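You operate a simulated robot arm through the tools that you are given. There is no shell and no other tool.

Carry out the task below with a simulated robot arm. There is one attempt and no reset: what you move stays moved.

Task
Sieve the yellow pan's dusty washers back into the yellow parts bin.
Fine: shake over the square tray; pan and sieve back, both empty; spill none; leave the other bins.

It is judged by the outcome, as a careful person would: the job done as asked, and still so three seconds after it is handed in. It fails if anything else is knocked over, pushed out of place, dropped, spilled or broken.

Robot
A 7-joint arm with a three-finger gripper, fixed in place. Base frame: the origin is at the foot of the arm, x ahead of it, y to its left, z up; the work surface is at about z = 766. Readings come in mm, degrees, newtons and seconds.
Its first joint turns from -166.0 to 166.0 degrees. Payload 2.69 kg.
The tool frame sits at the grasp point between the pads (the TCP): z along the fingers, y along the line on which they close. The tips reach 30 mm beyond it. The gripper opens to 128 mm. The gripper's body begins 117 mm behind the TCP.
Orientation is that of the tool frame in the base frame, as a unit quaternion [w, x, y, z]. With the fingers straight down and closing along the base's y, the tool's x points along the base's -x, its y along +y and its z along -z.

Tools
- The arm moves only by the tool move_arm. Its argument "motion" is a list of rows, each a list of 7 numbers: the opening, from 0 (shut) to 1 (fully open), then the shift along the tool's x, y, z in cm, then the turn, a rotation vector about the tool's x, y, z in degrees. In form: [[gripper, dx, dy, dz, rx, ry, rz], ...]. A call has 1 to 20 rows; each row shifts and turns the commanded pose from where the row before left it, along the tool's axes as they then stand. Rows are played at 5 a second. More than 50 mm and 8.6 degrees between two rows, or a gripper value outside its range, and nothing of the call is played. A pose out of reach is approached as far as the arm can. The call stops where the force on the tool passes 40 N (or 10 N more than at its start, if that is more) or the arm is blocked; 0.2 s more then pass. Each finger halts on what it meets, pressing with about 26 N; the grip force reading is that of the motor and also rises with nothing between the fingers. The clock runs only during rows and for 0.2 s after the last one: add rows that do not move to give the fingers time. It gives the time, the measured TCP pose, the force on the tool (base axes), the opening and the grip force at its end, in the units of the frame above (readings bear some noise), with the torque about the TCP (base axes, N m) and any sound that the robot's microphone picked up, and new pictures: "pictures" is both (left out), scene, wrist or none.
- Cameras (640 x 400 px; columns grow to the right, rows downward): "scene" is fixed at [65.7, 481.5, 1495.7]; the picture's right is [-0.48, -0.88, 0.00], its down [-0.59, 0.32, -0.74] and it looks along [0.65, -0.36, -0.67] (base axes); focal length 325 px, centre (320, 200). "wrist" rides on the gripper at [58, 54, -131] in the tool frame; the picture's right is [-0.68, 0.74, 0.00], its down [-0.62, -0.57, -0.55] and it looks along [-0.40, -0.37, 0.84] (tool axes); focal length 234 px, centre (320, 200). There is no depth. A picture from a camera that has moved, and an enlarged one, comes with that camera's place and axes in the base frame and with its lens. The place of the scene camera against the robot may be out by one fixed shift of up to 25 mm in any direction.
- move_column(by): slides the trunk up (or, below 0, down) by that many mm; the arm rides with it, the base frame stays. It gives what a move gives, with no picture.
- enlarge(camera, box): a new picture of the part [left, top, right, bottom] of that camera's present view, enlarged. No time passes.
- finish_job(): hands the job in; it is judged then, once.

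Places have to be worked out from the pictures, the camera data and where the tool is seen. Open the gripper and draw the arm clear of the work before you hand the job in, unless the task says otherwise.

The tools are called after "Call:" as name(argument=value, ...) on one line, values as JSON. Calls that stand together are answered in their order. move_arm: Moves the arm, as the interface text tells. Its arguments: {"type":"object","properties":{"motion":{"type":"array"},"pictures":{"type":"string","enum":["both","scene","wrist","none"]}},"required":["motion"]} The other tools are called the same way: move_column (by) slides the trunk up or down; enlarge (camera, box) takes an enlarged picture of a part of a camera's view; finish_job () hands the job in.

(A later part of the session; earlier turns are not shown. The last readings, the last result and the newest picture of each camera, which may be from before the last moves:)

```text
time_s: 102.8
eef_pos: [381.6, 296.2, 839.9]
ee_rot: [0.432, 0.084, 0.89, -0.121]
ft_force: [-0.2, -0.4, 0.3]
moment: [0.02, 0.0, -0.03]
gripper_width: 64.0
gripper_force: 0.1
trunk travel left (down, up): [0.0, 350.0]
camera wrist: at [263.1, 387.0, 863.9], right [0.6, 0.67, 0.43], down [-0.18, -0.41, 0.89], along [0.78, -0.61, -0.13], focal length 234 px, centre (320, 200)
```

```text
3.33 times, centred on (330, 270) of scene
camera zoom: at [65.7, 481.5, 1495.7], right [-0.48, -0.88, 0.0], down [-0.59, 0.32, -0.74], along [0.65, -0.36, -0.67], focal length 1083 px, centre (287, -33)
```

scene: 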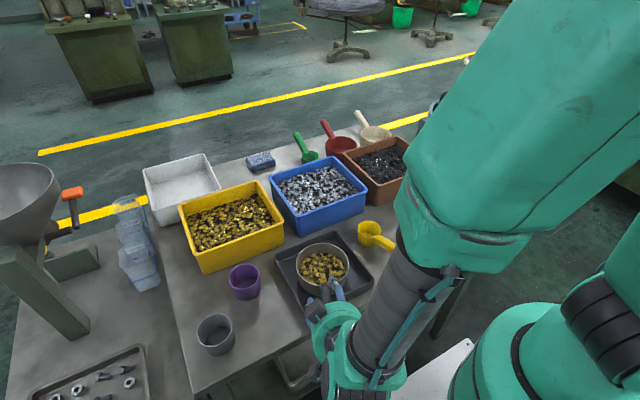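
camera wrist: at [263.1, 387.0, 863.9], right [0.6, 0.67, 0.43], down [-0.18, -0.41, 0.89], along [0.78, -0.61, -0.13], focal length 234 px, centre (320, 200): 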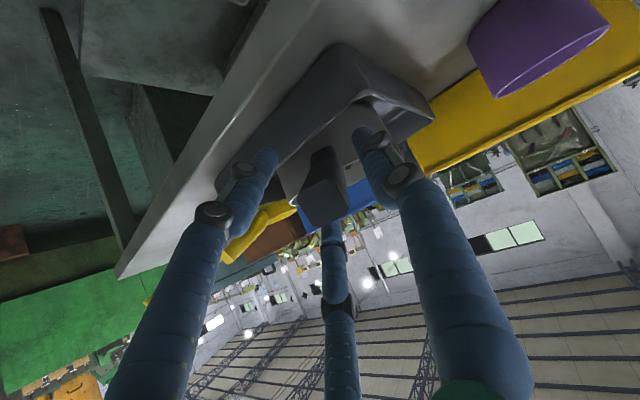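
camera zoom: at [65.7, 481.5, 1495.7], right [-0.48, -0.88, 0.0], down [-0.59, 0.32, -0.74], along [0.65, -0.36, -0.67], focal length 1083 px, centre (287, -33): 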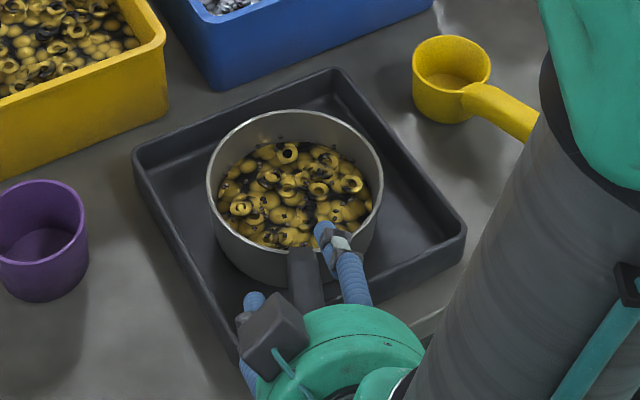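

Handle well between the fingers. Re-centring 4 mm and closing.

Call:
move_arm(motion=[[0.5, 0, 0.42, 0, 0, 0, 0], [0.4, 0, 0, 0, 0, 0, 0], [0.3, 0, 0, 0, 0, 0, 0], [0.2, 0, 0, 0, 0, 0, 0], [0, 0, 0, 0, 0, 0, 0], [0, 0, 0, 0, 0, 0, 0], [0, 0, 0, 0, 0, 0, 0]], pictures="both")

Call:
enlarge(camera="scene", box=[250, 210, 410, 330])

```text
time_s: 104.4
eef_pos: [383.0, 300.8, 838.4]
ee_rot: [0.433, 0.084, 0.889, -0.121]
ft_force: [1.0, -1.5, 12.8]
moment: [-0.32, -0.76, -0.13]
gripper_width: 27.5
gripper_force: 25.8
trunk travel left (down, up): [0.0, 350.0]
camera wrist: at [264.0, 391.4, 863.9], right [0.6, 0.67, 0.43], down [-0.18, -0.41, 0.89], along [0.78, -0.61, -0.13], focal length 234 px, centre (320, 200)
```

scene: 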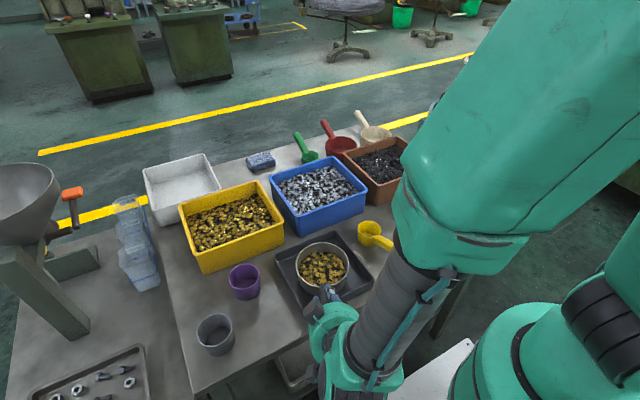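
wrist: 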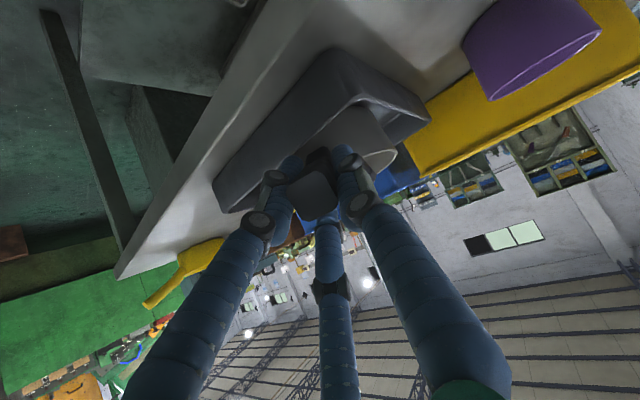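

```text
3.33 times, centred on (330, 270) of scene
camera zoom: at [65.7, 481.5, 1495.7], right [-0.48, -0.88, 0.0], down [-0.59, 0.32, -0.74], along [0.65, -0.36, -0.67], focal length 1083 px, centre (287, -33)
```

zoom: 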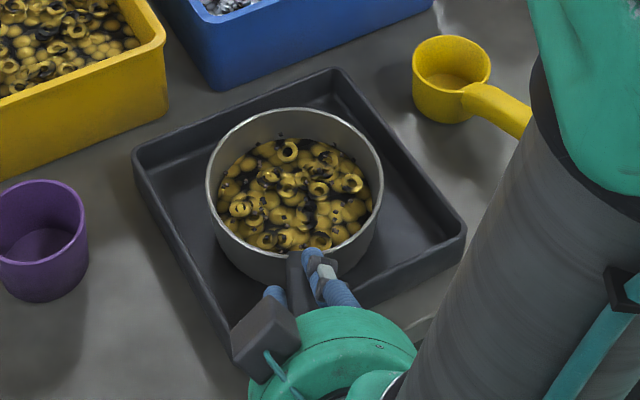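

Gripped at 27.5 mm. Lifting 20 mm slowly, staying inside the tray's outline.

Call:
move_arm(motion=[[0, -0.393, -0.072, -0.299, 0, 0, 0], [0, -0.393, -0.072, -0.299, 0, 0, 0], [0, -0.393, -0.072, -0.299, 0, 0, 0], [0, -0.393, -0.072, -0.299, 0, 0, 0], [0, 0, 0, 0, 0, 0, 0]], pictures="both")

Call:
enlarge(camera="scene", box=[250, 210, 410, 330])

```text
time_s: 105.6
eef_pos: [381.5, 300.1, 859.7]
ee_rot: [0.431, 0.084, 0.89, -0.122]
ft_force: [0.5, 0.0, -3.9]
moment: [0.19, 0.35, 0.01]
gripper_width: 27.5
gripper_force: 26.1
trunk travel left (down, up): [0.0, 350.0]
camera wrist: at [263.0, 390.5, 883.4], right [0.6, 0.67, 0.43], down [-0.18, -0.41, 0.89], along [0.78, -0.61, -0.13], focal length 234 px, centre (320, 200)
```

scene: 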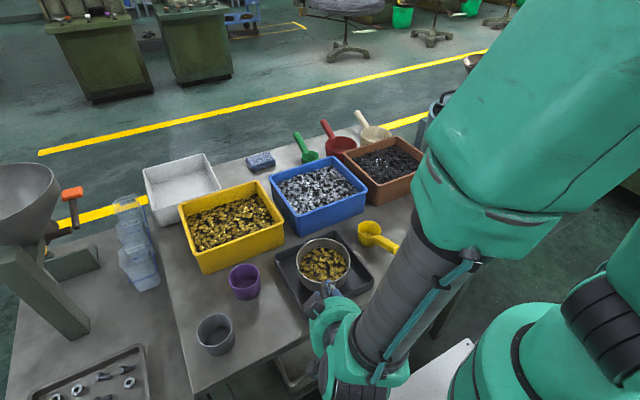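
wrist: 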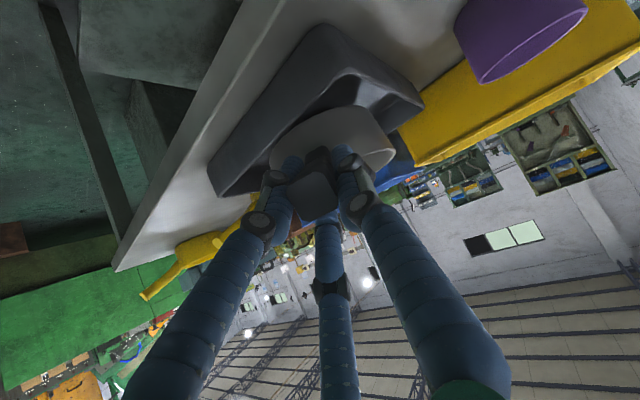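

```text
3.33 times, centred on (330, 270) of scene
camera zoom: at [65.7, 481.5, 1495.7], right [-0.48, -0.88, 0.0], down [-0.59, 0.32, -0.74], along [0.65, -0.36, -0.67], focal length 1083 px, centre (287, -33)
```

zoom: 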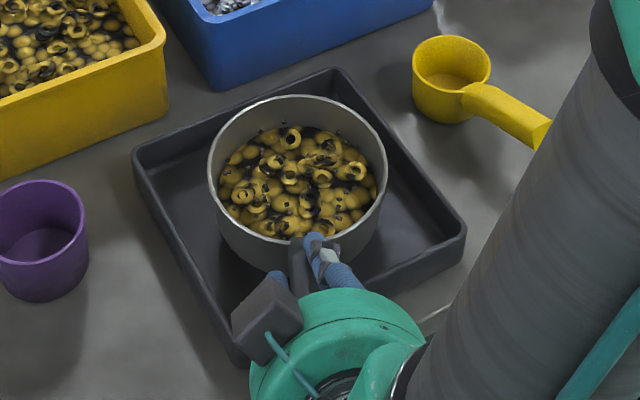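

The loaded sieve hangs level (3.9 N) and centred over the tray. I'll raise it a further 12 mm so it clears the walls, then shake it sideways ±10 mm.

Call:
move_arm(motion=[[0, -0.943, -0.173, -0.718, 0, 0, 0], [0, -0.235, 0.968, 0.076, 0, 0, 0], [0, 0.47, -1.936, -0.152, 0, 0, 0], [0, -0.47, 1.936, 0.152, 0, 0, 0], [0, 0.47, -1.936, -0.152, 0, 0, 0], [0, -0.47, 1.936, 0.152, 0, 0, 0], [0, 0.47, -1.936, -0.152, 0, 0, 0], [0, -0.47, 1.936, 0.152, 0, 0, 0], [0, 0.47, -1.936, -0.152, 0, 0, 0], [0, -0.47, 1.936, 0.152, 0, 0, 0], [0, 0.235, -0.968, -0.076, 0, 0, 0], [0, 0, 0, 0, 0, 0, 0]], pictures="scene")

Call:
enlarge(camera="scene", box=[250, 210, 410, 330])

```text
time_s: 108.2
eef_pos: [384.1, 300.1, 872.3]
ee_rot: [0.432, 0.084, 0.89, -0.122]
ft_force: [-1.1, 0.1, -3.7]
moment: [0.13, 0.32, 0.0]
gripper_width: 27.2
gripper_force: 25.9
trunk travel left (down, up): [0.0, 350.0]
```

scene: 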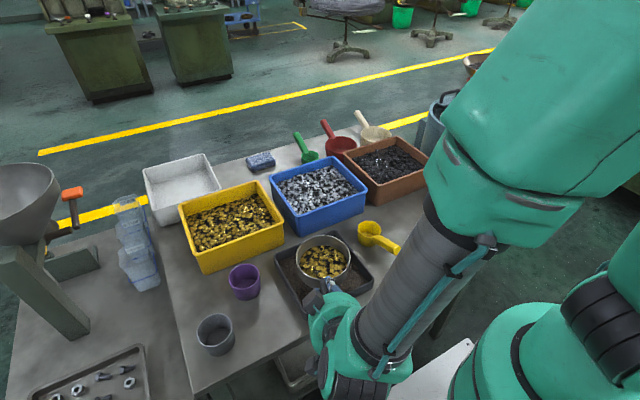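

```text
3.33 times, centred on (330, 270) of scene
camera zoom: at [65.7, 481.5, 1495.7], right [-0.48, -0.88, 0.0], down [-0.59, 0.32, -0.74], along [0.65, -0.36, -0.67], focal length 1083 px, centre (287, -33)
```

zoom: 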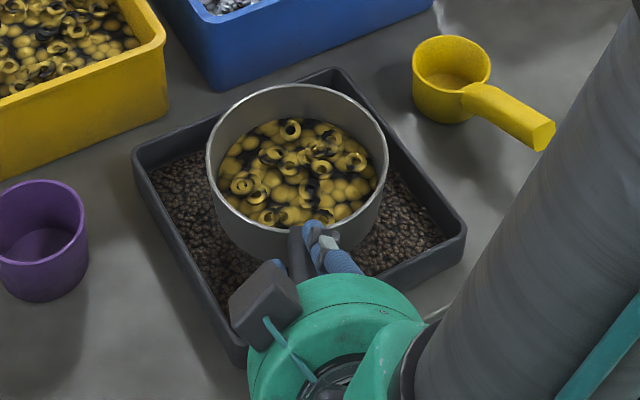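

The fines have fallen into the tray and the washers look cleaner. Another round of shaking, along the handle direction and sideways, to finish the sieving.

Call:
move_arm(motion=[[0, -0.568, -0.203, 0.794, 0, 0, 0], [0, 1.136, 0.406, -1.588, 0, 0, 0], [0, -1.136, -0.406, 1.588, 0, 0, 0], [0, 1.136, 0.406, -1.588, 0, 0, 0], [0, -1.136, -0.406, 1.588, 0, 0, 0], [0, 1.136, 0.406, -1.588, 0, 0, 0], [0, -0.568, -0.203, 0.794, 0, 0, 0], [0, -0.235, 0.968, 0.076, 0, 0, 0], [0, 0.47, -1.936, -0.152, 0, 0, 0], [0, -0.47, 1.936, 0.152, 0, 0, 0], [0, 0.47, -1.936, -0.152, 0, 0, 0], [0, -0.47, 1.936, 0.152, 0, 0, 0], [0, 0.47, -1.936, -0.152, 0, 0, 0], [0, -0.47, 1.936, 0.152, 0, 0, 0], [0, 0.235, -0.968, -0.076, 0, 0, 0], [0, 0, 0, 0, 0, 0, 0]], pictures="scene")

Call:
enlarge(camera="scene", box=[260, 220, 400, 325])

```text
time_s: 111.6
eef_pos: [383.7, 300.1, 872.0]
ee_rot: [0.432, 0.084, 0.89, -0.122]
ft_force: [0.1, 0.7, -3.0]
moment: [0.12, 0.32, 0.01]
gripper_width: 27.3
gripper_force: 26.2
trunk travel left (down, up): [0.0, 350.0]
```

scene: 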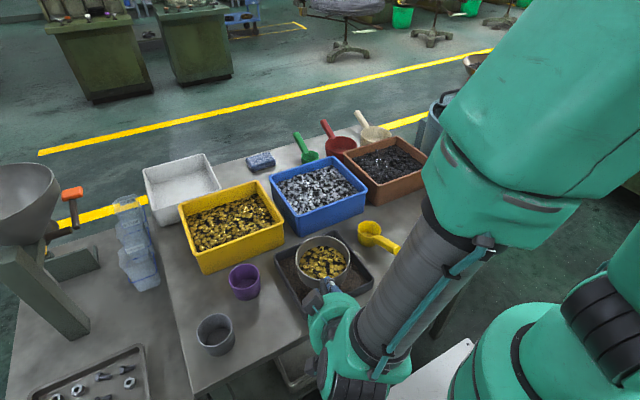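

```text
3.81 times, centred on (330, 272) of scene
camera zoom: at [65.7, 481.5, 1495.7], right [-0.48, -0.88, 0.0], down [-0.59, 0.32, -0.74], along [0.65, -0.36, -0.67], focal length 1238 px, centre (282, -76)
```

zoom: 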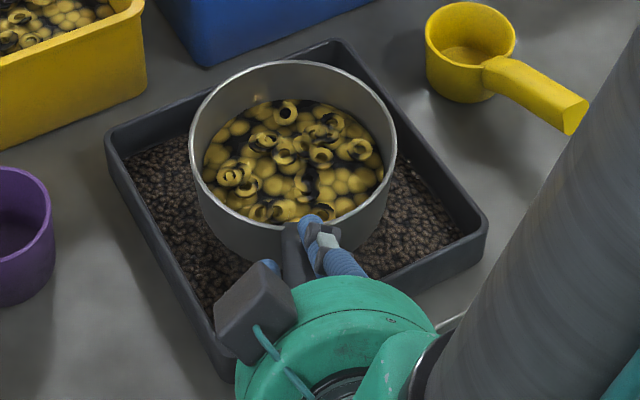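

The weight is steady, so the sieving is done: fines all in the tray. Now I lift the sieve straight up and then out to (445, 243, 985), gently.

Call:
move_arm(motion=[[0, -0.98, -0.18, -0.75, 0, 0, 0], [0, -0.98, -0.18, -0.75, 0, 0, 0], [0, -1.4, -0.66, 0.12, 0, 0, 0], [0, -2.19, -1.04, 0.19, 0, 0, 0], [0, -2.19, -1.04, 0.19, 0, 0, 0], [0, -2.19, -1.04, 0.19, 0, 0, 0], [0, -1.9, -0.9, 0.17, 0, 0, 0], [0, -1.06, -0.51, 0.09, 0, 0, 0], [0, 0, 0, 0, 0, 0, 0]], pictures="scene")

Call:
enlarge(camera="scene", box=[260, 170, 420, 330])

```text
time_s: 113.6
eef_pos: [446.0, 241.8, 984.9]
ee_rot: [0.432, 0.084, 0.89, -0.121]
ft_force: [0.2, 0.4, -4.0]
moment: [0.16, 0.34, 0.05]
gripper_width: 27.6
gripper_force: 26.1
trunk travel left (down, up): [0.0, 350.0]
```

scene: 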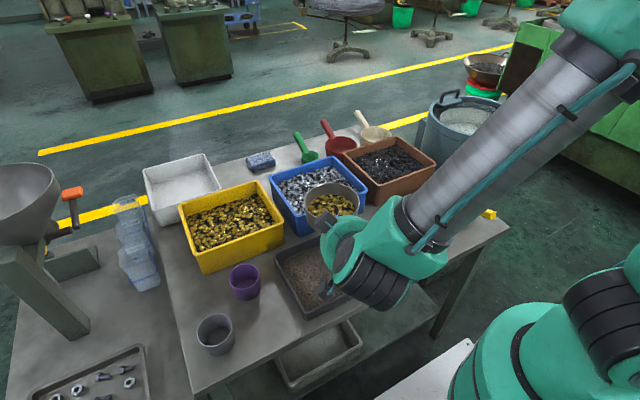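

```text
2.50 times, centred on (340, 250) of scene
camera zoom: at [65.7, 481.5, 1495.7], right [-0.48, -0.88, 0.0], down [-0.59, 0.32, -0.74], along [0.65, -0.36, -0.67], focal length 812 px, centre (270, 75)
```

zoom: 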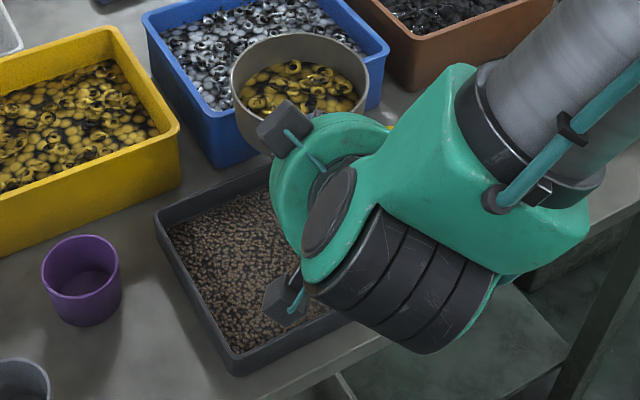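

Clean so far; the tray holds the fines. I'll yaw the sieve +21° (level) so the tool faces straight ahead, then carry it toward the yellow bin.

Call:
move_arm(motion=[[0, 0, 0, 0, -2.4, -0.44, -1.8], [0, 0, 0, 0, -4.13, -0.756, -3.14], [0, 0, 0, 0, -4.13, -0.756, -3.14], [0, 0, 0, 0, -4.13, -0.756, -3.14], [0, 0, 0, 0, -1.7, -0.31, -1.3], [0, 0, 0, 0, 0, 0, 0], [0, -0.9, 0.21, 0.82, 0, 0, 0], [0, -1.706, 0.411, 1.628, 0, 0, 0], [0, -1.706, 0.411, 1.628, 0, 0, 0], [0, -1.706, 0.411, 1.628, 0, 0, 0], [0, 0, 0, 0, 0, 0, 0]], pictures="scene")

Call:
enlarge(camera="scene", box=[170, 130, 410, 290])

```text
time_s: 116.0
eef_pos: [524.5, 266.6, 993.7]
ee_rot: [0.447, -0.079, 0.89, -0.041]
ft_force: [-0.3, -0.7, -4.0]
moment: [0.02, 0.4, -0.02]
gripper_width: 27.4
gripper_force: 25.9
trunk travel left (down, up): [0.0, 350.0]
```

scene: 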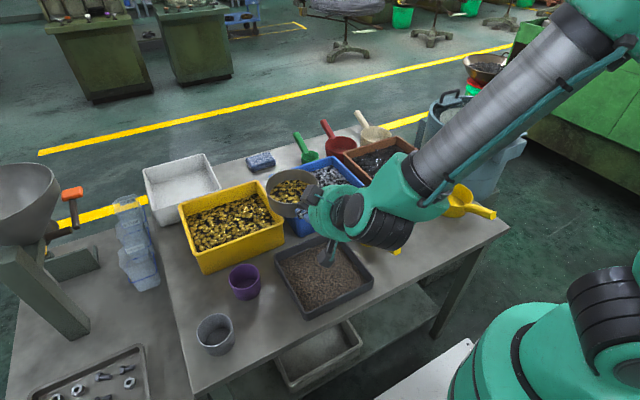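

```text
2.50 times, centred on (290, 210) of scene
camera zoom: at [65.7, 481.5, 1495.7], right [-0.48, -0.88, 0.0], down [-0.59, 0.32, -0.74], along [0.65, -0.36, -0.67], focal length 812 px, centre (395, 175)
```

zoom: 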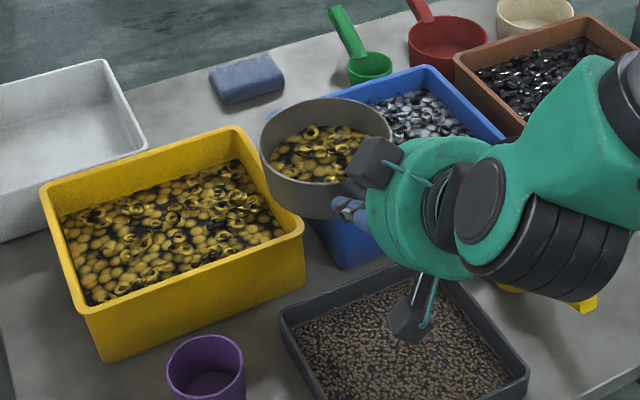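

On course; the sieve is level with its load. Continuing to the pre-pour place beside the yellow bin's middle.

Call:
move_arm(motion=[[0, -1.0, 0.29, 0.9, 0, 0, 0], [0, -1.75, 0.51, 1.6, 0, 0, 0], [0, -1.75, 0.51, 1.6, 0, 0, 0], [0, -1.75, 0.51, 1.6, 0, 0, 0], [0, -1.75, 0.52, 1.55, 0, 0, 0], [0, 0, 0, 0, 0, 0, 0]], pictures="scene")

Call:
enlarge(camera="scene", box=[150, 110, 390, 290])

```text
time_s: 117.4
eef_pos: [627.9, 303.4, 1010.5]
ee_rot: [0.447, -0.08, 0.89, -0.041]
ft_force: [0.0, 0.7, -4.3]
moment: [0.03, 0.39, 0.0]
gripper_width: 27.4
gripper_force: 26.9
trunk travel left (down, up): [0.0, 350.0]
```

scene: 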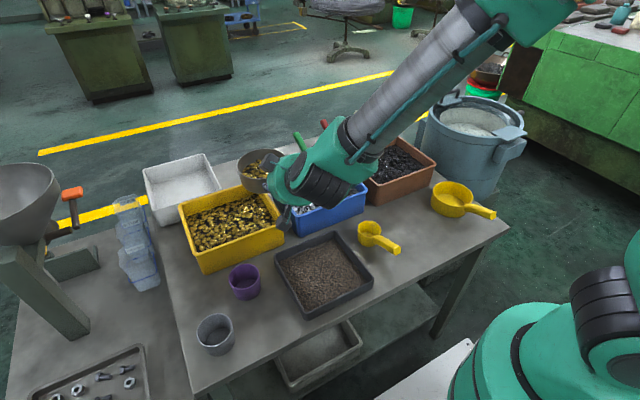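

```text
2.22 times, centred on (270, 200) of scene
camera zoom: at [65.7, 481.5, 1495.7], right [-0.48, -0.88, 0.0], down [-0.59, 0.32, -0.74], along [0.65, -0.36, -0.67], focal length 722 px, centre (431, 200)
```

zoom: 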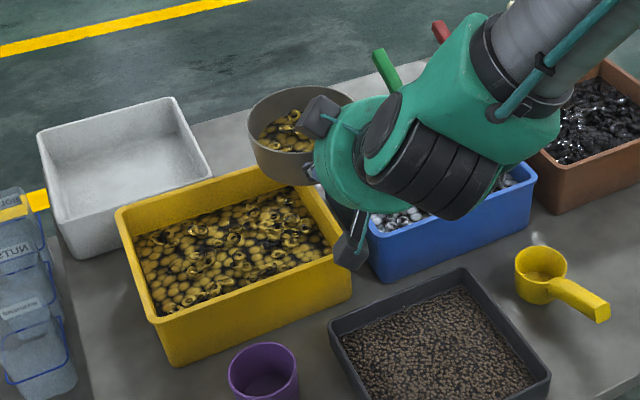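

The sieve centre is at about (753, 285), beside the bin's middle. Rolling it 30° left while lowering 31 mm.

Call:
move_arm(motion=[[0, 0.489, 0.09, 0.371, 0, 0, -6], [0, 0.477, 0.14, 0.371, 0, 0, -6], [0, 0.46, 0.189, 0.371, 0, 0, -6], [0, 0.437, 0.236, 0.371, 0, 0, -6], [0, 0.41, 0.281, 0.371, 0, 0, -6], [0, 0, 0, 0, 0, 0, 0]], pictures="scene")

Call:
enlarge(camera="scene", box=[150, 110, 390, 290])

```text
time_s: 118.8
eef_pos: [626.5, 304.1, 979.7]
ee_rot: [0.421, -0.308, 0.839, -0.156]
ft_force: [0.1, 0.6, -3.3]
moment: [0.0, 0.35, -0.03]
gripper_width: 27.4
gripper_force: 26.5
trunk travel left (down, up): [0.0, 350.0]
```

scene: 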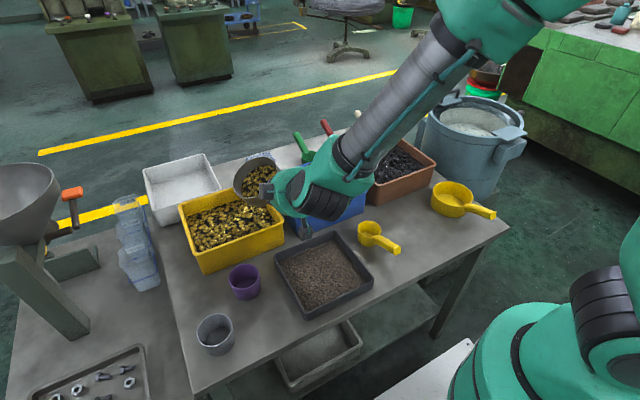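

```text
2.22 times, centred on (270, 200) of scene
camera zoom: at [65.7, 481.5, 1495.7], right [-0.48, -0.88, 0.0], down [-0.59, 0.32, -0.74], along [0.65, -0.36, -0.67], focal length 722 px, centre (431, 200)
```

zoom: 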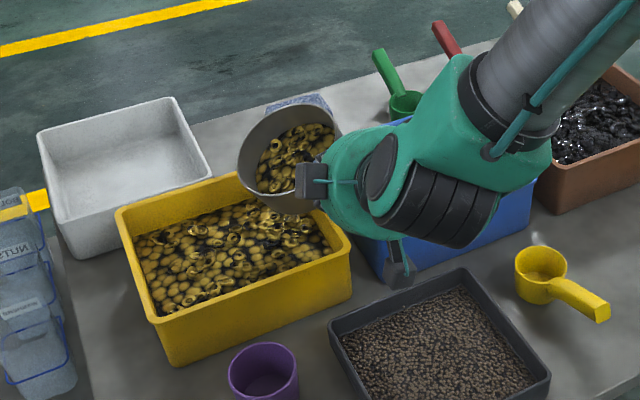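

The lip is over the bin's interior as planned. Rolling on to 60°.

Call:
move_arm(motion=[[0, -0.025, -0.388, 0.229, 0, 0, -7.5], [0, 0.027, -0.388, 0.229, 0, 0, -7.5], [0, -0.218, -0.466, 0.07, 0, 0, -7.5], [0, -0.155, -0.491, 0.07, 0, 0, -7.5], [0, 0, 0, 0, 0, 0, 0]], pictures="scene")

Call:
enlarge(camera="scene", box=[150, 110, 390, 290])

```text
time_s: 120.0
eef_pos: [640.7, 296.9, 990.3]
ee_rot: [0.367, -0.513, 0.731, -0.259]
ft_force: [-0.5, 0.3, -4.0]
moment: [-0.04, 0.4, 0.02]
gripper_width: 27.2
gripper_force: 25.8
trunk travel left (down, up): [0.0, 350.0]
```

scene: 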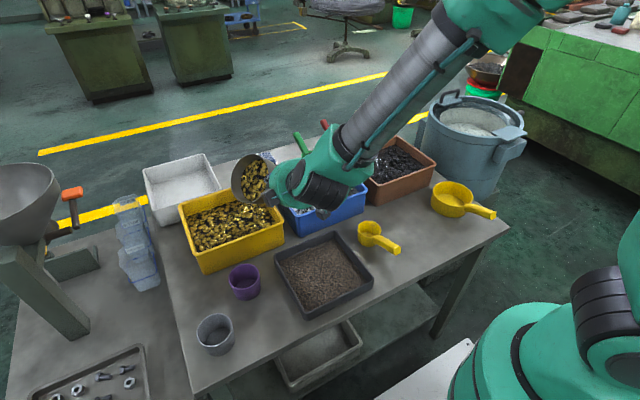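

```text
2.22 times, centred on (270, 200) of scene
camera zoom: at [65.7, 481.5, 1495.7], right [-0.48, -0.88, 0.0], down [-0.59, 0.32, -0.74], along [0.65, -0.36, -0.67], focal length 722 px, centre (431, 200)
```

zoom: 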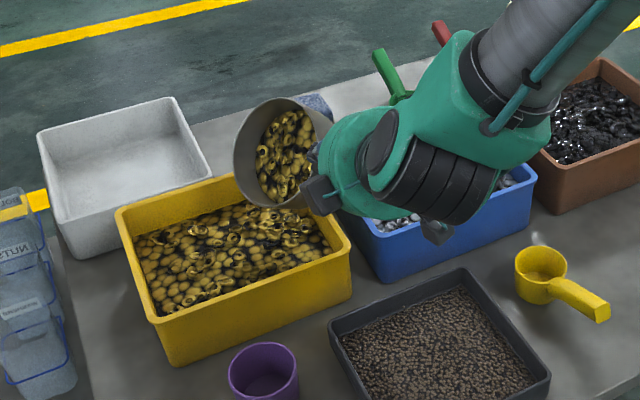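

Washers still holding at this tilt, lip above the bin's interior. Rolling to 75°, then 90° with a pause between.

Call:
move_arm(motion=[[0, -0.449, -0.618, -0.054, 0, 0, -7.5], [0, -0.364, -0.672, -0.054, 0, 0, -7.5], [0, 0, 0, 0, 0, 0, 0], [0, 0, 0, 0, 0, 0, 0]], pictures="scene")

Call:
enlarge(camera="scene", box=[150, 110, 390, 290])

```text
time_s: 121.0
eef_pos: [648.1, 301.7, 1002.9]
ee_rot: [0.33, -0.604, 0.658, -0.306]
ft_force: [-0.8, -0.3, -2.9]
moment: [-0.05, 0.37, 0.03]
gripper_width: 27.3
gripper_force: 25.8
trunk travel left (down, up): [0.0, 350.0]
```

scene: 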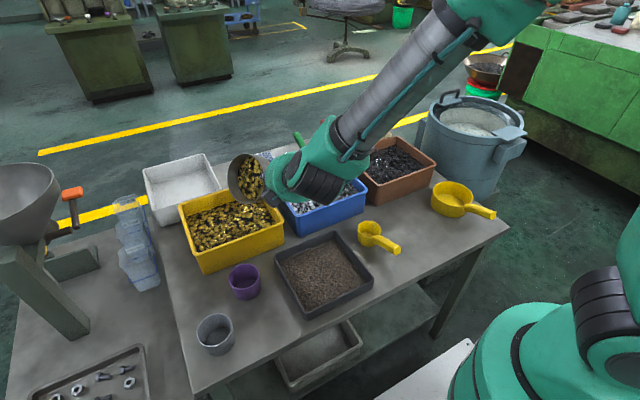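

```text
2.22 times, centred on (270, 200) of scene
camera zoom: at [65.7, 481.5, 1495.7], right [-0.48, -0.88, 0.0], down [-0.59, 0.32, -0.74], along [0.65, -0.36, -0.67], focal length 722 px, centre (431, 200)
```

zoom: 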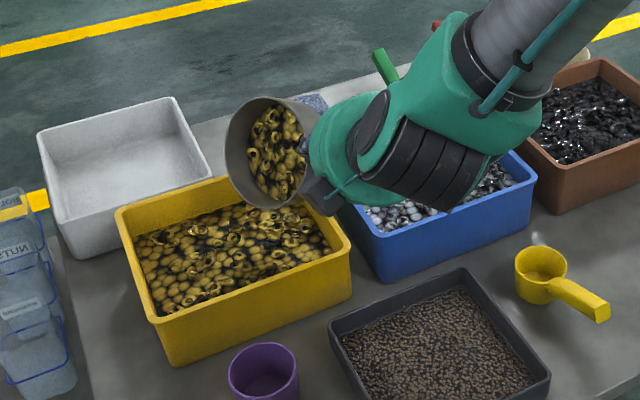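

Starting to flow. On to 90°.

Call:
move_arm(motion=[[0, -0.504, -0.655, -0.024, 0, 0, -7.5], [0, -0.414, -0.715, -0.024, 0, 0, -7.5], [0, 0, 0, 0, 0, 0, 0], [0, 0, 0, 0, 0, 0, 0]], pictures="scene")

Call:
enlarge(camera="scene", box=[150, 110, 390, 290])

```text
time_s: 122.0
eef_pos: [656.2, 311.4, 1014.2]
ee_rot: [-0.286, 0.685, -0.574, 0.346]
ft_force: [0.3, 0.8, -2.4]
moment: [-0.07, 0.31, -0.02]
gripper_width: 27.4
gripper_force: 25.7
trunk travel left (down, up): [0.0, 350.0]
```

scene: 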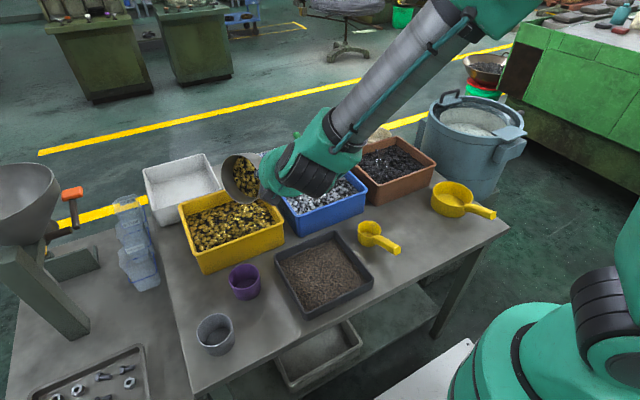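

```text
2.22 times, centred on (270, 200) of scene
camera zoom: at [65.7, 481.5, 1495.7], right [-0.48, -0.88, 0.0], down [-0.59, 0.32, -0.74], along [0.65, -0.36, -0.67], focal length 722 px, centre (431, 200)
```

zoom: 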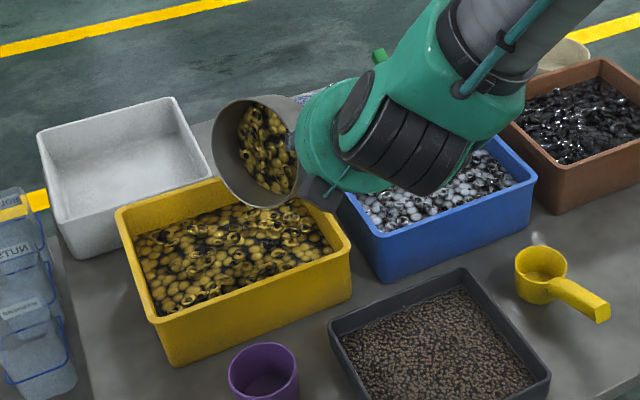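

Washers are dropping into the bin. Rolling on to 120° with pauses.

Call:
move_arm(motion=[[0, -0.388, -0.876, -0.185, 0, 0, -7.5], [0, -0.271, -0.92, -0.185, 0, 0, -7.5], [0, 0, 0, 0, 0, 0, 0], [0, -0.336, -0.877, -0.202, 0, 0, -7.5], [0, -0.219, -0.913, -0.202, 0, 0, -7.5], [0, 0, 0, 0, 0, 0, 0], [0, 0, 0, 0, 0, 0, 0]], pictures="scene")

Call:
enlarge(camera="scene", box=[150, 110, 390, 290])

```text
time_s: 123.6
eef_pos: [659.2, 327.8, 1012.5]
ee_rot: [-0.189, 0.81, -0.377, 0.408]
ft_force: [-0.4, 0.3, -1.2]
moment: [-0.04, 0.18, 0.04]
gripper_width: 27.6
gripper_force: 25.4
out of reach, approached as far as the arm can: row 5
trunk travel left (down, up): [0.0, 350.0]
```

scene: 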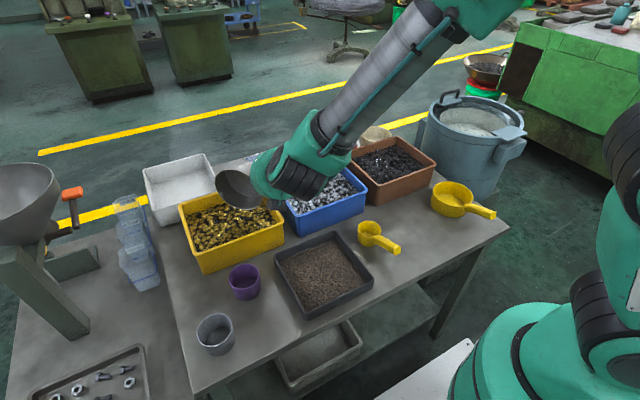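

```text
2.22 times, centred on (270, 200) of scene
camera zoom: at [65.7, 481.5, 1495.7], right [-0.48, -0.88, 0.0], down [-0.59, 0.32, -0.74], along [0.65, -0.36, -0.67], focal length 722 px, centre (431, 200)
```

zoom: 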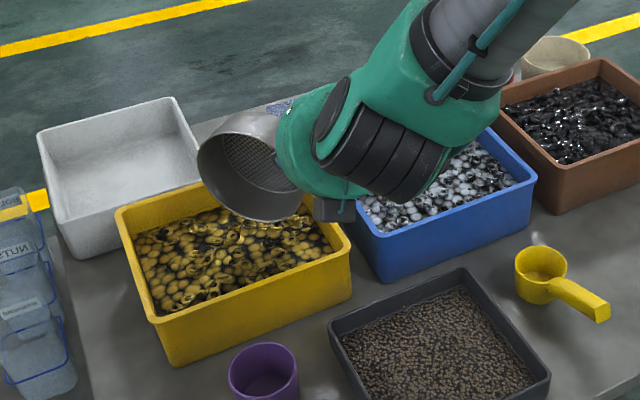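

The roll reached 120° but the arm hit a reach limit in position. I'll look closely at whether the sieve is empty.

Call:
enlarge(camera="scene", box=[200, 140, 300, 215])

Call:
enlarge(camera="wrist", box=[0, 0, 640, 400])

```text
5.33 times, centred on (250, 178) of scene
camera zoom: at [65.7, 481.5, 1495.7], right [-0.48, -0.88, 0.0], down [-0.59, 0.32, -0.74], along [0.65, -0.36, -0.67], focal length 1733 px, centre (693, 320)
```

zoom: 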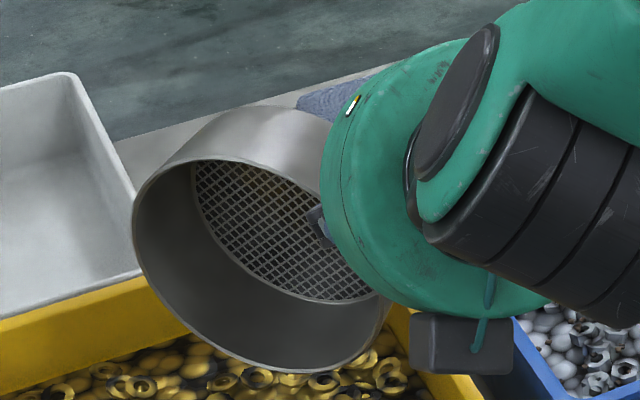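

```text
1.00 times, centred on (320, 200) of wrist (not enlarged: the box is as wide or as high as the picture)
camera zoom: at [552.7, 247.8, 1088.7], right [-0.59, 0.04, -0.8], down [-0.42, 0.84, 0.35], along [0.69, 0.55, -0.48], focal length 234 px, centre (320, 200)
```

zoom: 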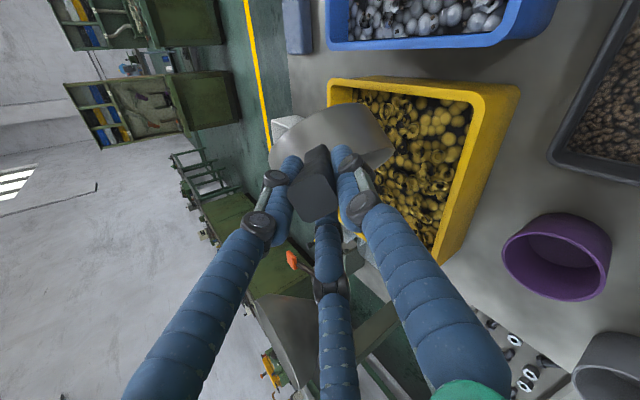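

The sieve is empty: clean walls and bare mesh. I'll give it a few short shakes over the bin to be sure, rising slightly.

Call:
move_arm(motion=[[0, 0.518, -0.614, -0.596, 0, 0, 0], [0, -0.41, 0.49, 0.477, 0, 0, 0], [0, 0.41, -0.49, -0.477, 0, 0, 0], [0, -0.41, 0.49, 0.477, 0, 0, 0], [0, 0.41, -0.49, -0.477, 0, 0, 0], [0, -0.41, 0.49, 0.477, 0, 0, 0], [0, 0.41, -0.49, -0.477, 0, 0, 0], [0, 0, 0, 0, 0, 0, 0]], pictures="scene")

Call:
enlarge(camera="scene", box=[180, 130, 320, 280])

```text
time_s: 125.4
eef_pos: [660.3, 328.4, 1011.9]
ee_rot: [-0.189, 0.81, -0.378, 0.408]
ft_force: [0.7, -0.7, -3.8]
moment: [-0.02, 0.2, -0.02]
gripper_width: 27.1
gripper_force: 26.5
out of reach, approached as far as the arm can: row 1
trunk travel left (down, up): [0.0, 350.0]
```

scene: 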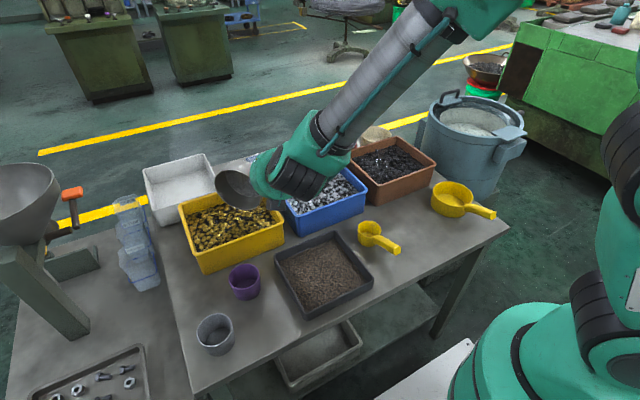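

```text
2.67 times, centred on (250, 205) of scene
camera zoom: at [65.7, 481.5, 1495.7], right [-0.48, -0.88, 0.0], down [-0.59, 0.32, -0.74], along [0.65, -0.36, -0.67], focal length 866 px, centre (507, 187)
```

zoom: 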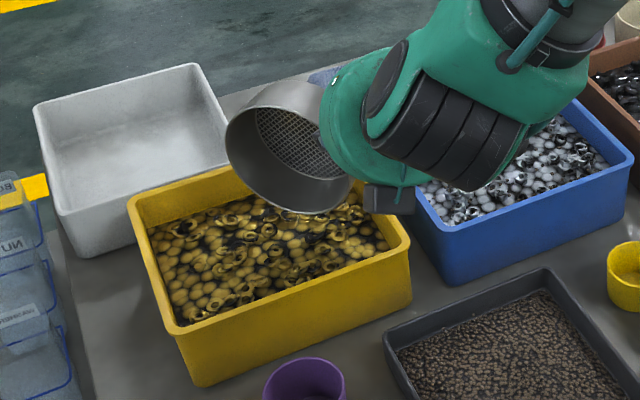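

The sieve is empty and the washers are in the yellow bin. I'll roll it back level in place.

Call:
move_arm(motion=[[0, 0, 0, 0, 0, 0, 7.5], [0, 0, 0, 0, 0, 0, 7.5], [0, 0, 0, 0, 0, 0, 7.5], [0, 0, 0, 0, 0, 0, 7.5], [0, 0, 0, 0, 0, 0, 7.5], [0, 0, 0, 0, 0, 0, 7.5], [0, 0, 0, 0, 0, 0, 7.5], [0, 0, 0, 0, 0, 0, 7.5], [0, 0, 0, 0, 0, 0, 7.5], [0, 0, 0, 0, 0, 0, 7.5], [0, 0, 0, 0, 0, 0, 7.5], [0, 0, 0, 0, 0, 0, 7.5], [0, 0, 0, 0, 0, 0, 7.5], [0, 0, 0, 0, 0, 0, 7.5], [0, 0, 0, 0, 0, 0, 7.5], [0, 0, 0, 0, 0, 0, 7.2], [0, 0, 0, 0, 0, 0, 0]], pictures="scene")

Call:
enlarge(camera="scene", box=[150, 110, 390, 290])

```text
time_s: 129.0
eef_pos: [660.4, 328.2, 1013.2]
ee_rot: [0.447, -0.081, 0.89, -0.042]
ft_force: [0.4, -0.4, -1.8]
moment: [0.05, 0.2, -0.03]
gripper_width: 27.4
gripper_force: 25.5
trunk travel left (down, up): [0.0, 350.0]
```

scene: 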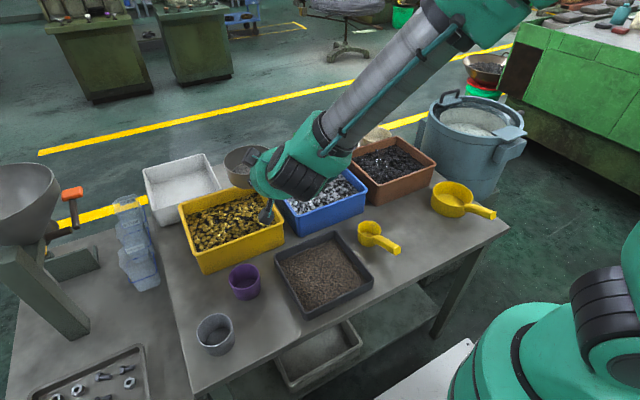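

```text
2.22 times, centred on (270, 200) of scene
camera zoom: at [65.7, 481.5, 1495.7], right [-0.48, -0.88, 0.0], down [-0.59, 0.32, -0.74], along [0.65, -0.36, -0.67], focal length 722 px, centre (431, 200)
```

zoom: 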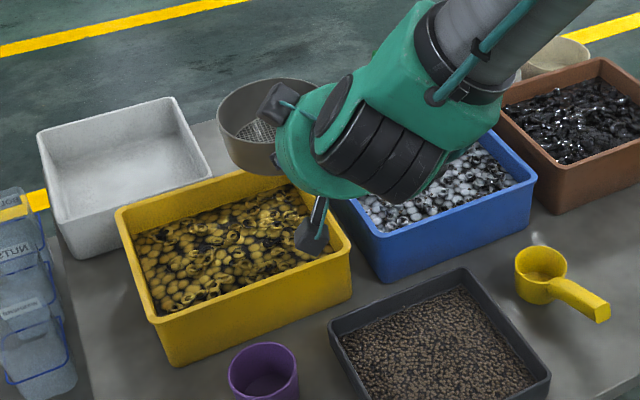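

Sieve level and visibly empty. Carrying it back high over the tray side toward its home.

Call:
move_arm(motion=[[0, 1.65, -1.71, -1.24, 0, 0, 0], [0, 1.65, -1.71, -1.24, 0, 0, 0], [0, 1.65, -1.71, -1.24, 0, 0, 0], [0, 1.65, -1.71, -1.24, 0, 0, 0], [0, 1.65, -1.71, -1.24, 0, 0, 0], [0, 1.65, -1.71, -1.24, 0, 0, 0], [0, 1.65, -1.71, -1.24, 0, 0, 0], [0, 1.65, -1.71, -1.24, 0, 0, 0], [0, 1.65, -1.71, -1.24, 0, 0, 0], [0, 0, 0, 0, 0, 0, 0]], pictures="scene")

Call:
enlarge(camera="scene", box=[140, 130, 300, 290])

```text
time_s: 131.2
eef_pos: [498.6, 149.4, 985.7]
ee_rot: [0.447, -0.081, 0.89, -0.042]
ft_force: [0.6, -0.4, -2.4]
moment: [0.02, 0.24, 0.02]
gripper_width: 27.5
gripper_force: 26.0
trunk travel left (down, up): [0.0, 350.0]
```

scene: 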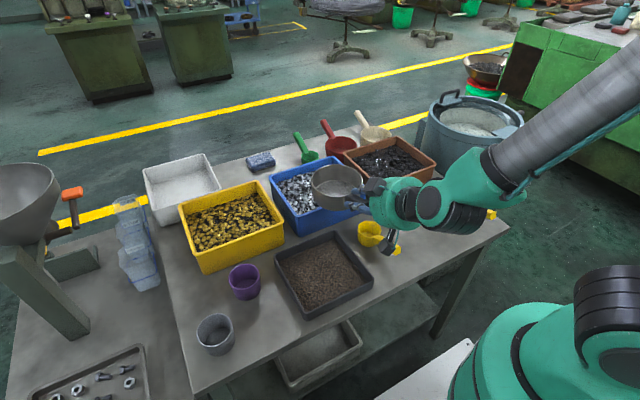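

```text
2.50 times, centred on (220, 210) of scene
camera zoom: at [65.7, 481.5, 1495.7], right [-0.48, -0.88, 0.0], down [-0.59, 0.32, -0.74], along [0.65, -0.36, -0.67], focal length 812 px, centre (570, 175)
```

zoom: 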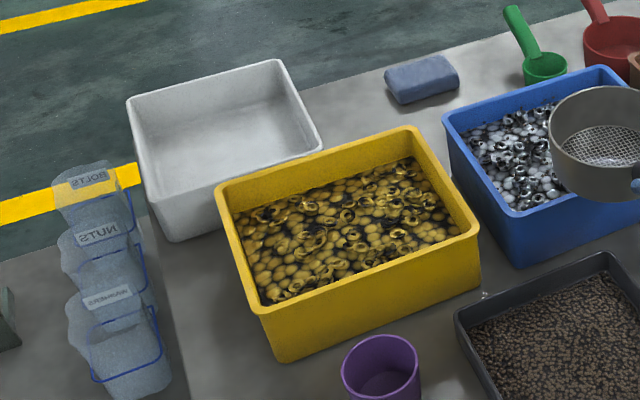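

No stray washers around the bins. Continuing to above the sieve's home and yawing +10° so its handle will point straight back.

Call:
move_arm(motion=[[0, 0.74, -2.42, -0.19, 0, 0, 0], [0, 0.74, -2.42, -0.19, 0, 0, 0], [0, 0.74, -2.42, -0.19, 0, 0, 0], [0, 0.74, -2.42, -0.19, 0, 0, 0], [0, 0.74, -2.42, -0.19, 0, 0, 0], [0, 0.74, -2.42, -0.19, 0, 0, 0], [0, 0.74, -2.42, -0.19, 0, 0, 0], [0, 0.74, -2.42, -0.19, 0, 0, 0], [0, 0.74, -2.42, -0.19, 0, 0, 0], [0, 0, 0, 0, -3.94, -0.74, -2.99], [0, 0, 0, 0, -3.94, -0.74, -2.99], [0, 0, 0, 0, 0, 0, 0]], pictures="scene")

Call:
enlarge(camera="scene", box=[340, 130, 520, 242])

```text
time_s: 133.8
eef_pos: [470.4, -76.9, 974.7]
ee_rot: [0.449, -0.159, 0.879, -0.003]
ft_force: [0.1, 0.5, -2.9]
moment: [-0.01, 0.23, -0.03]
gripper_width: 27.3
gripper_force: 26.2
trunk travel left (down, up): [0.0, 350.0]
```

scene: 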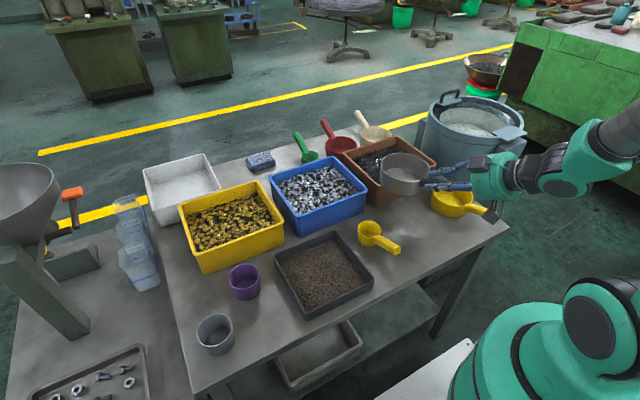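

```text
3.56 times, centred on (430, 186) of scene
camera zoom: at [65.7, 481.5, 1495.7], right [-0.48, -0.88, 0.0], down [-0.59, 0.32, -0.74], along [0.65, -0.36, -0.67], focal length 1155 px, centre (-71, 250)
```

zoom: 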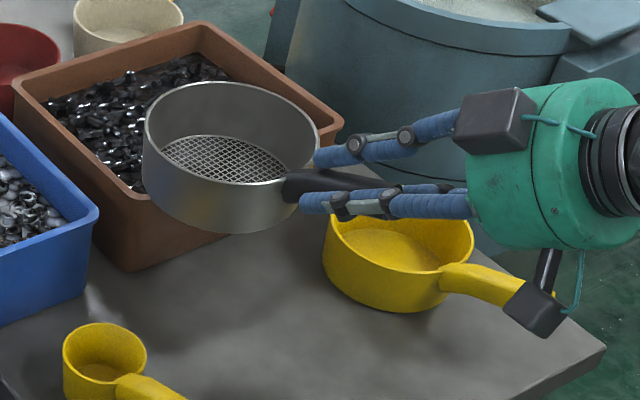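

The sieve hangs level above its home area. I'll move back over its home spot at z≈930 and pitch 8° nose-down, a pose I know the arm can hold lower down.

Call:
move_arm(motion=[[0, 2.09, 0.35, -0.35, 0, 0, 0], [0, 2.09, 0.35, -0.35, 0, 0, 0], [0, 2.09, 0.35, -0.35, 0, 0, 0], [0, 0, 0, 0, -0.72, 3.94, 0], [0, 0, 0, 0, -0.72, 3.94, 0], [0, 0, 0, 0, 0, 0, 0]], pictures="scene")

Call:
enlarge(camera="scene", box=[340, 160, 520, 272])

```text
time_s: 135.2
eef_pos: [424.9, -85.8, 929.7]
ee_rot: [0.386, -0.164, 0.908, -0.002]
ft_force: [-0.2, -0.3, -2.0]
moment: [-0.01, 0.21, 0.04]
gripper_width: 27.3
gripper_force: 26.2
trunk travel left (down, up): [0.0, 350.0]
```

scene: 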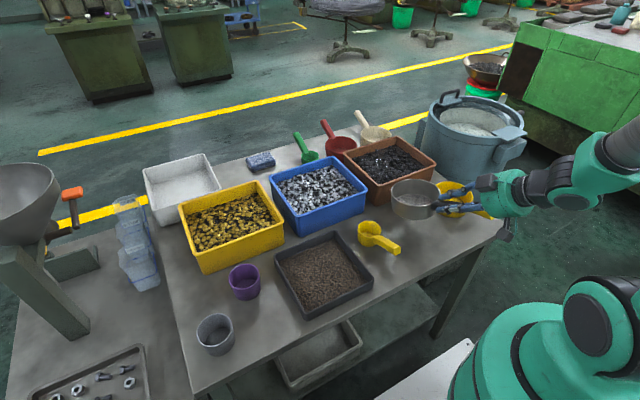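

```text
3.56 times, centred on (430, 216) of scene
camera zoom: at [65.7, 481.5, 1495.7], right [-0.48, -0.88, 0.0], down [-0.59, 0.32, -0.74], along [0.65, -0.36, -0.67], focal length 1155 px, centre (-71, 143)
```

zoom: 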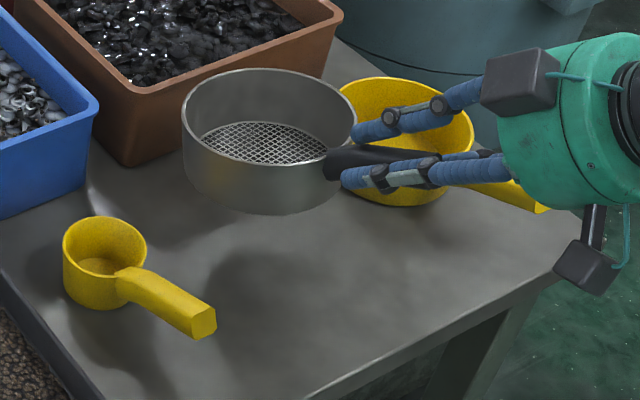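

Position is close to home in the picture; pan and scoop are untouched. Lowering to ~14 mm above first contact.

Call:
move_arm(motion=[[0, 1.24, 0.34, 1.45, 0, 0, 0], [0, 1.24, 0.34, 1.45, 0, 0, 0], [0, 1.24, 0.34, 1.45, 0, 0, 0], [0, 0, 0, 0, 0, 0, 0]], pictures="scene")

Call:
enlarge(camera="scene", box=[340, 160, 520, 272])

```text
time_s: 136.2
eef_pos: [426.3, -81.6, 873.1]
ee_rot: [0.386, -0.164, 0.908, -0.002]
ft_force: [-0.3, 0.4, -1.6]
moment: [-0.02, 0.22, -0.01]
gripper_width: 27.4
gripper_force: 25.9
trunk travel left (down, up): [0.0, 350.0]
```

scene: 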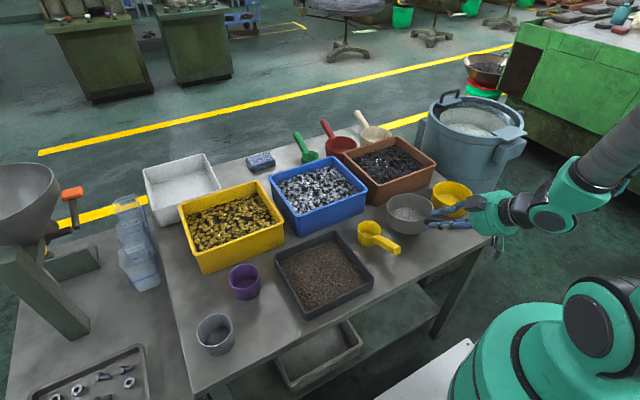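

```text
3.56 times, centred on (430, 216) of scene
camera zoom: at [65.7, 481.5, 1495.7], right [-0.48, -0.88, 0.0], down [-0.59, 0.32, -0.74], along [0.65, -0.36, -0.67], focal length 1155 px, centre (-71, 143)
```

zoom: 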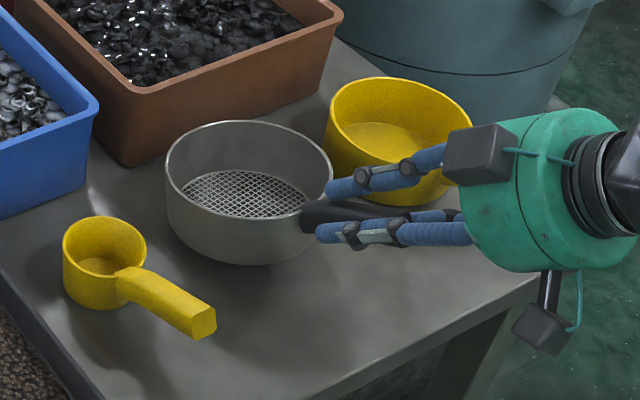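

Just above the table now. Lowering in 4–5 mm steps for first contact of the front edge.

Call:
move_arm(motion=[[0, 0.35, 0.065, 0.351, 0, 0, 0], [0, 0.35, 0.065, 0.351, 0, 0, 0], [0, 0.28, 0.052, 0.281, 0, 0, 0], [0, 0, 0, 0, 0, 0, 0]], pictures="none")

```text
time_s: 137.2
eef_pos: [427.2, -81.7, 859.5]
ee_rot: [0.386, -0.164, 0.908, -0.003]
ft_force: [0.0, -0.1, -2.6]
moment: [-0.02, 0.21, 0.0]
gripper_width: 27.4
gripper_force: 26.2
trunk travel left (down, up): [0.0, 350.0]
```

Call:
move_arm(motion=[[0, 0.21, 0.04, 0.21, 0, 0, 0], [0, 0.21, 0.04, 0.21, 0, 0, 0], [0, 0.21, 0.04, 0.21, 0, 0, 0], [0, 0, 0, 0, 0, 0, 0]], pictures="scene")

Call:
enlarge(camera="scene", box=[340, 160, 520, 272])

```text
time_s: 138.2
eef_pos: [427.4, -82.3, 849.1]
ee_rot: [0.386, -0.164, 0.908, -0.004]
ft_force: [-2.1, -0.2, 5.2]
moment: [0.01, -0.87, -0.08]
gripper_width: 27.9
gripper_force: 26.4
trunk travel left (down, up): [0.0, 350.0]
```

scene: 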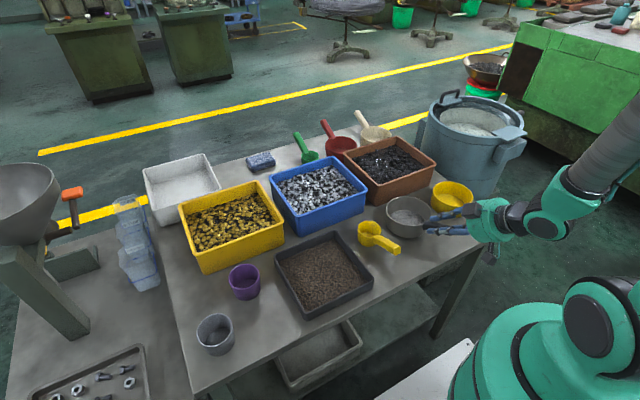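

```text
3.56 times, centred on (430, 216) of scene
camera zoom: at [65.7, 481.5, 1495.7], right [-0.48, -0.88, 0.0], down [-0.59, 0.32, -0.74], along [0.65, -0.36, -0.67], focal length 1155 px, centre (-71, 143)
```

zoom: 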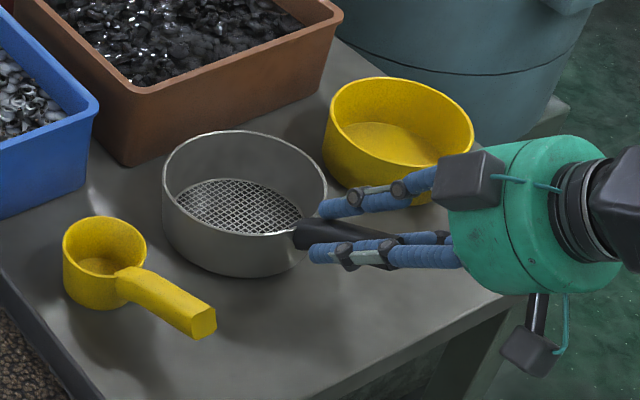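

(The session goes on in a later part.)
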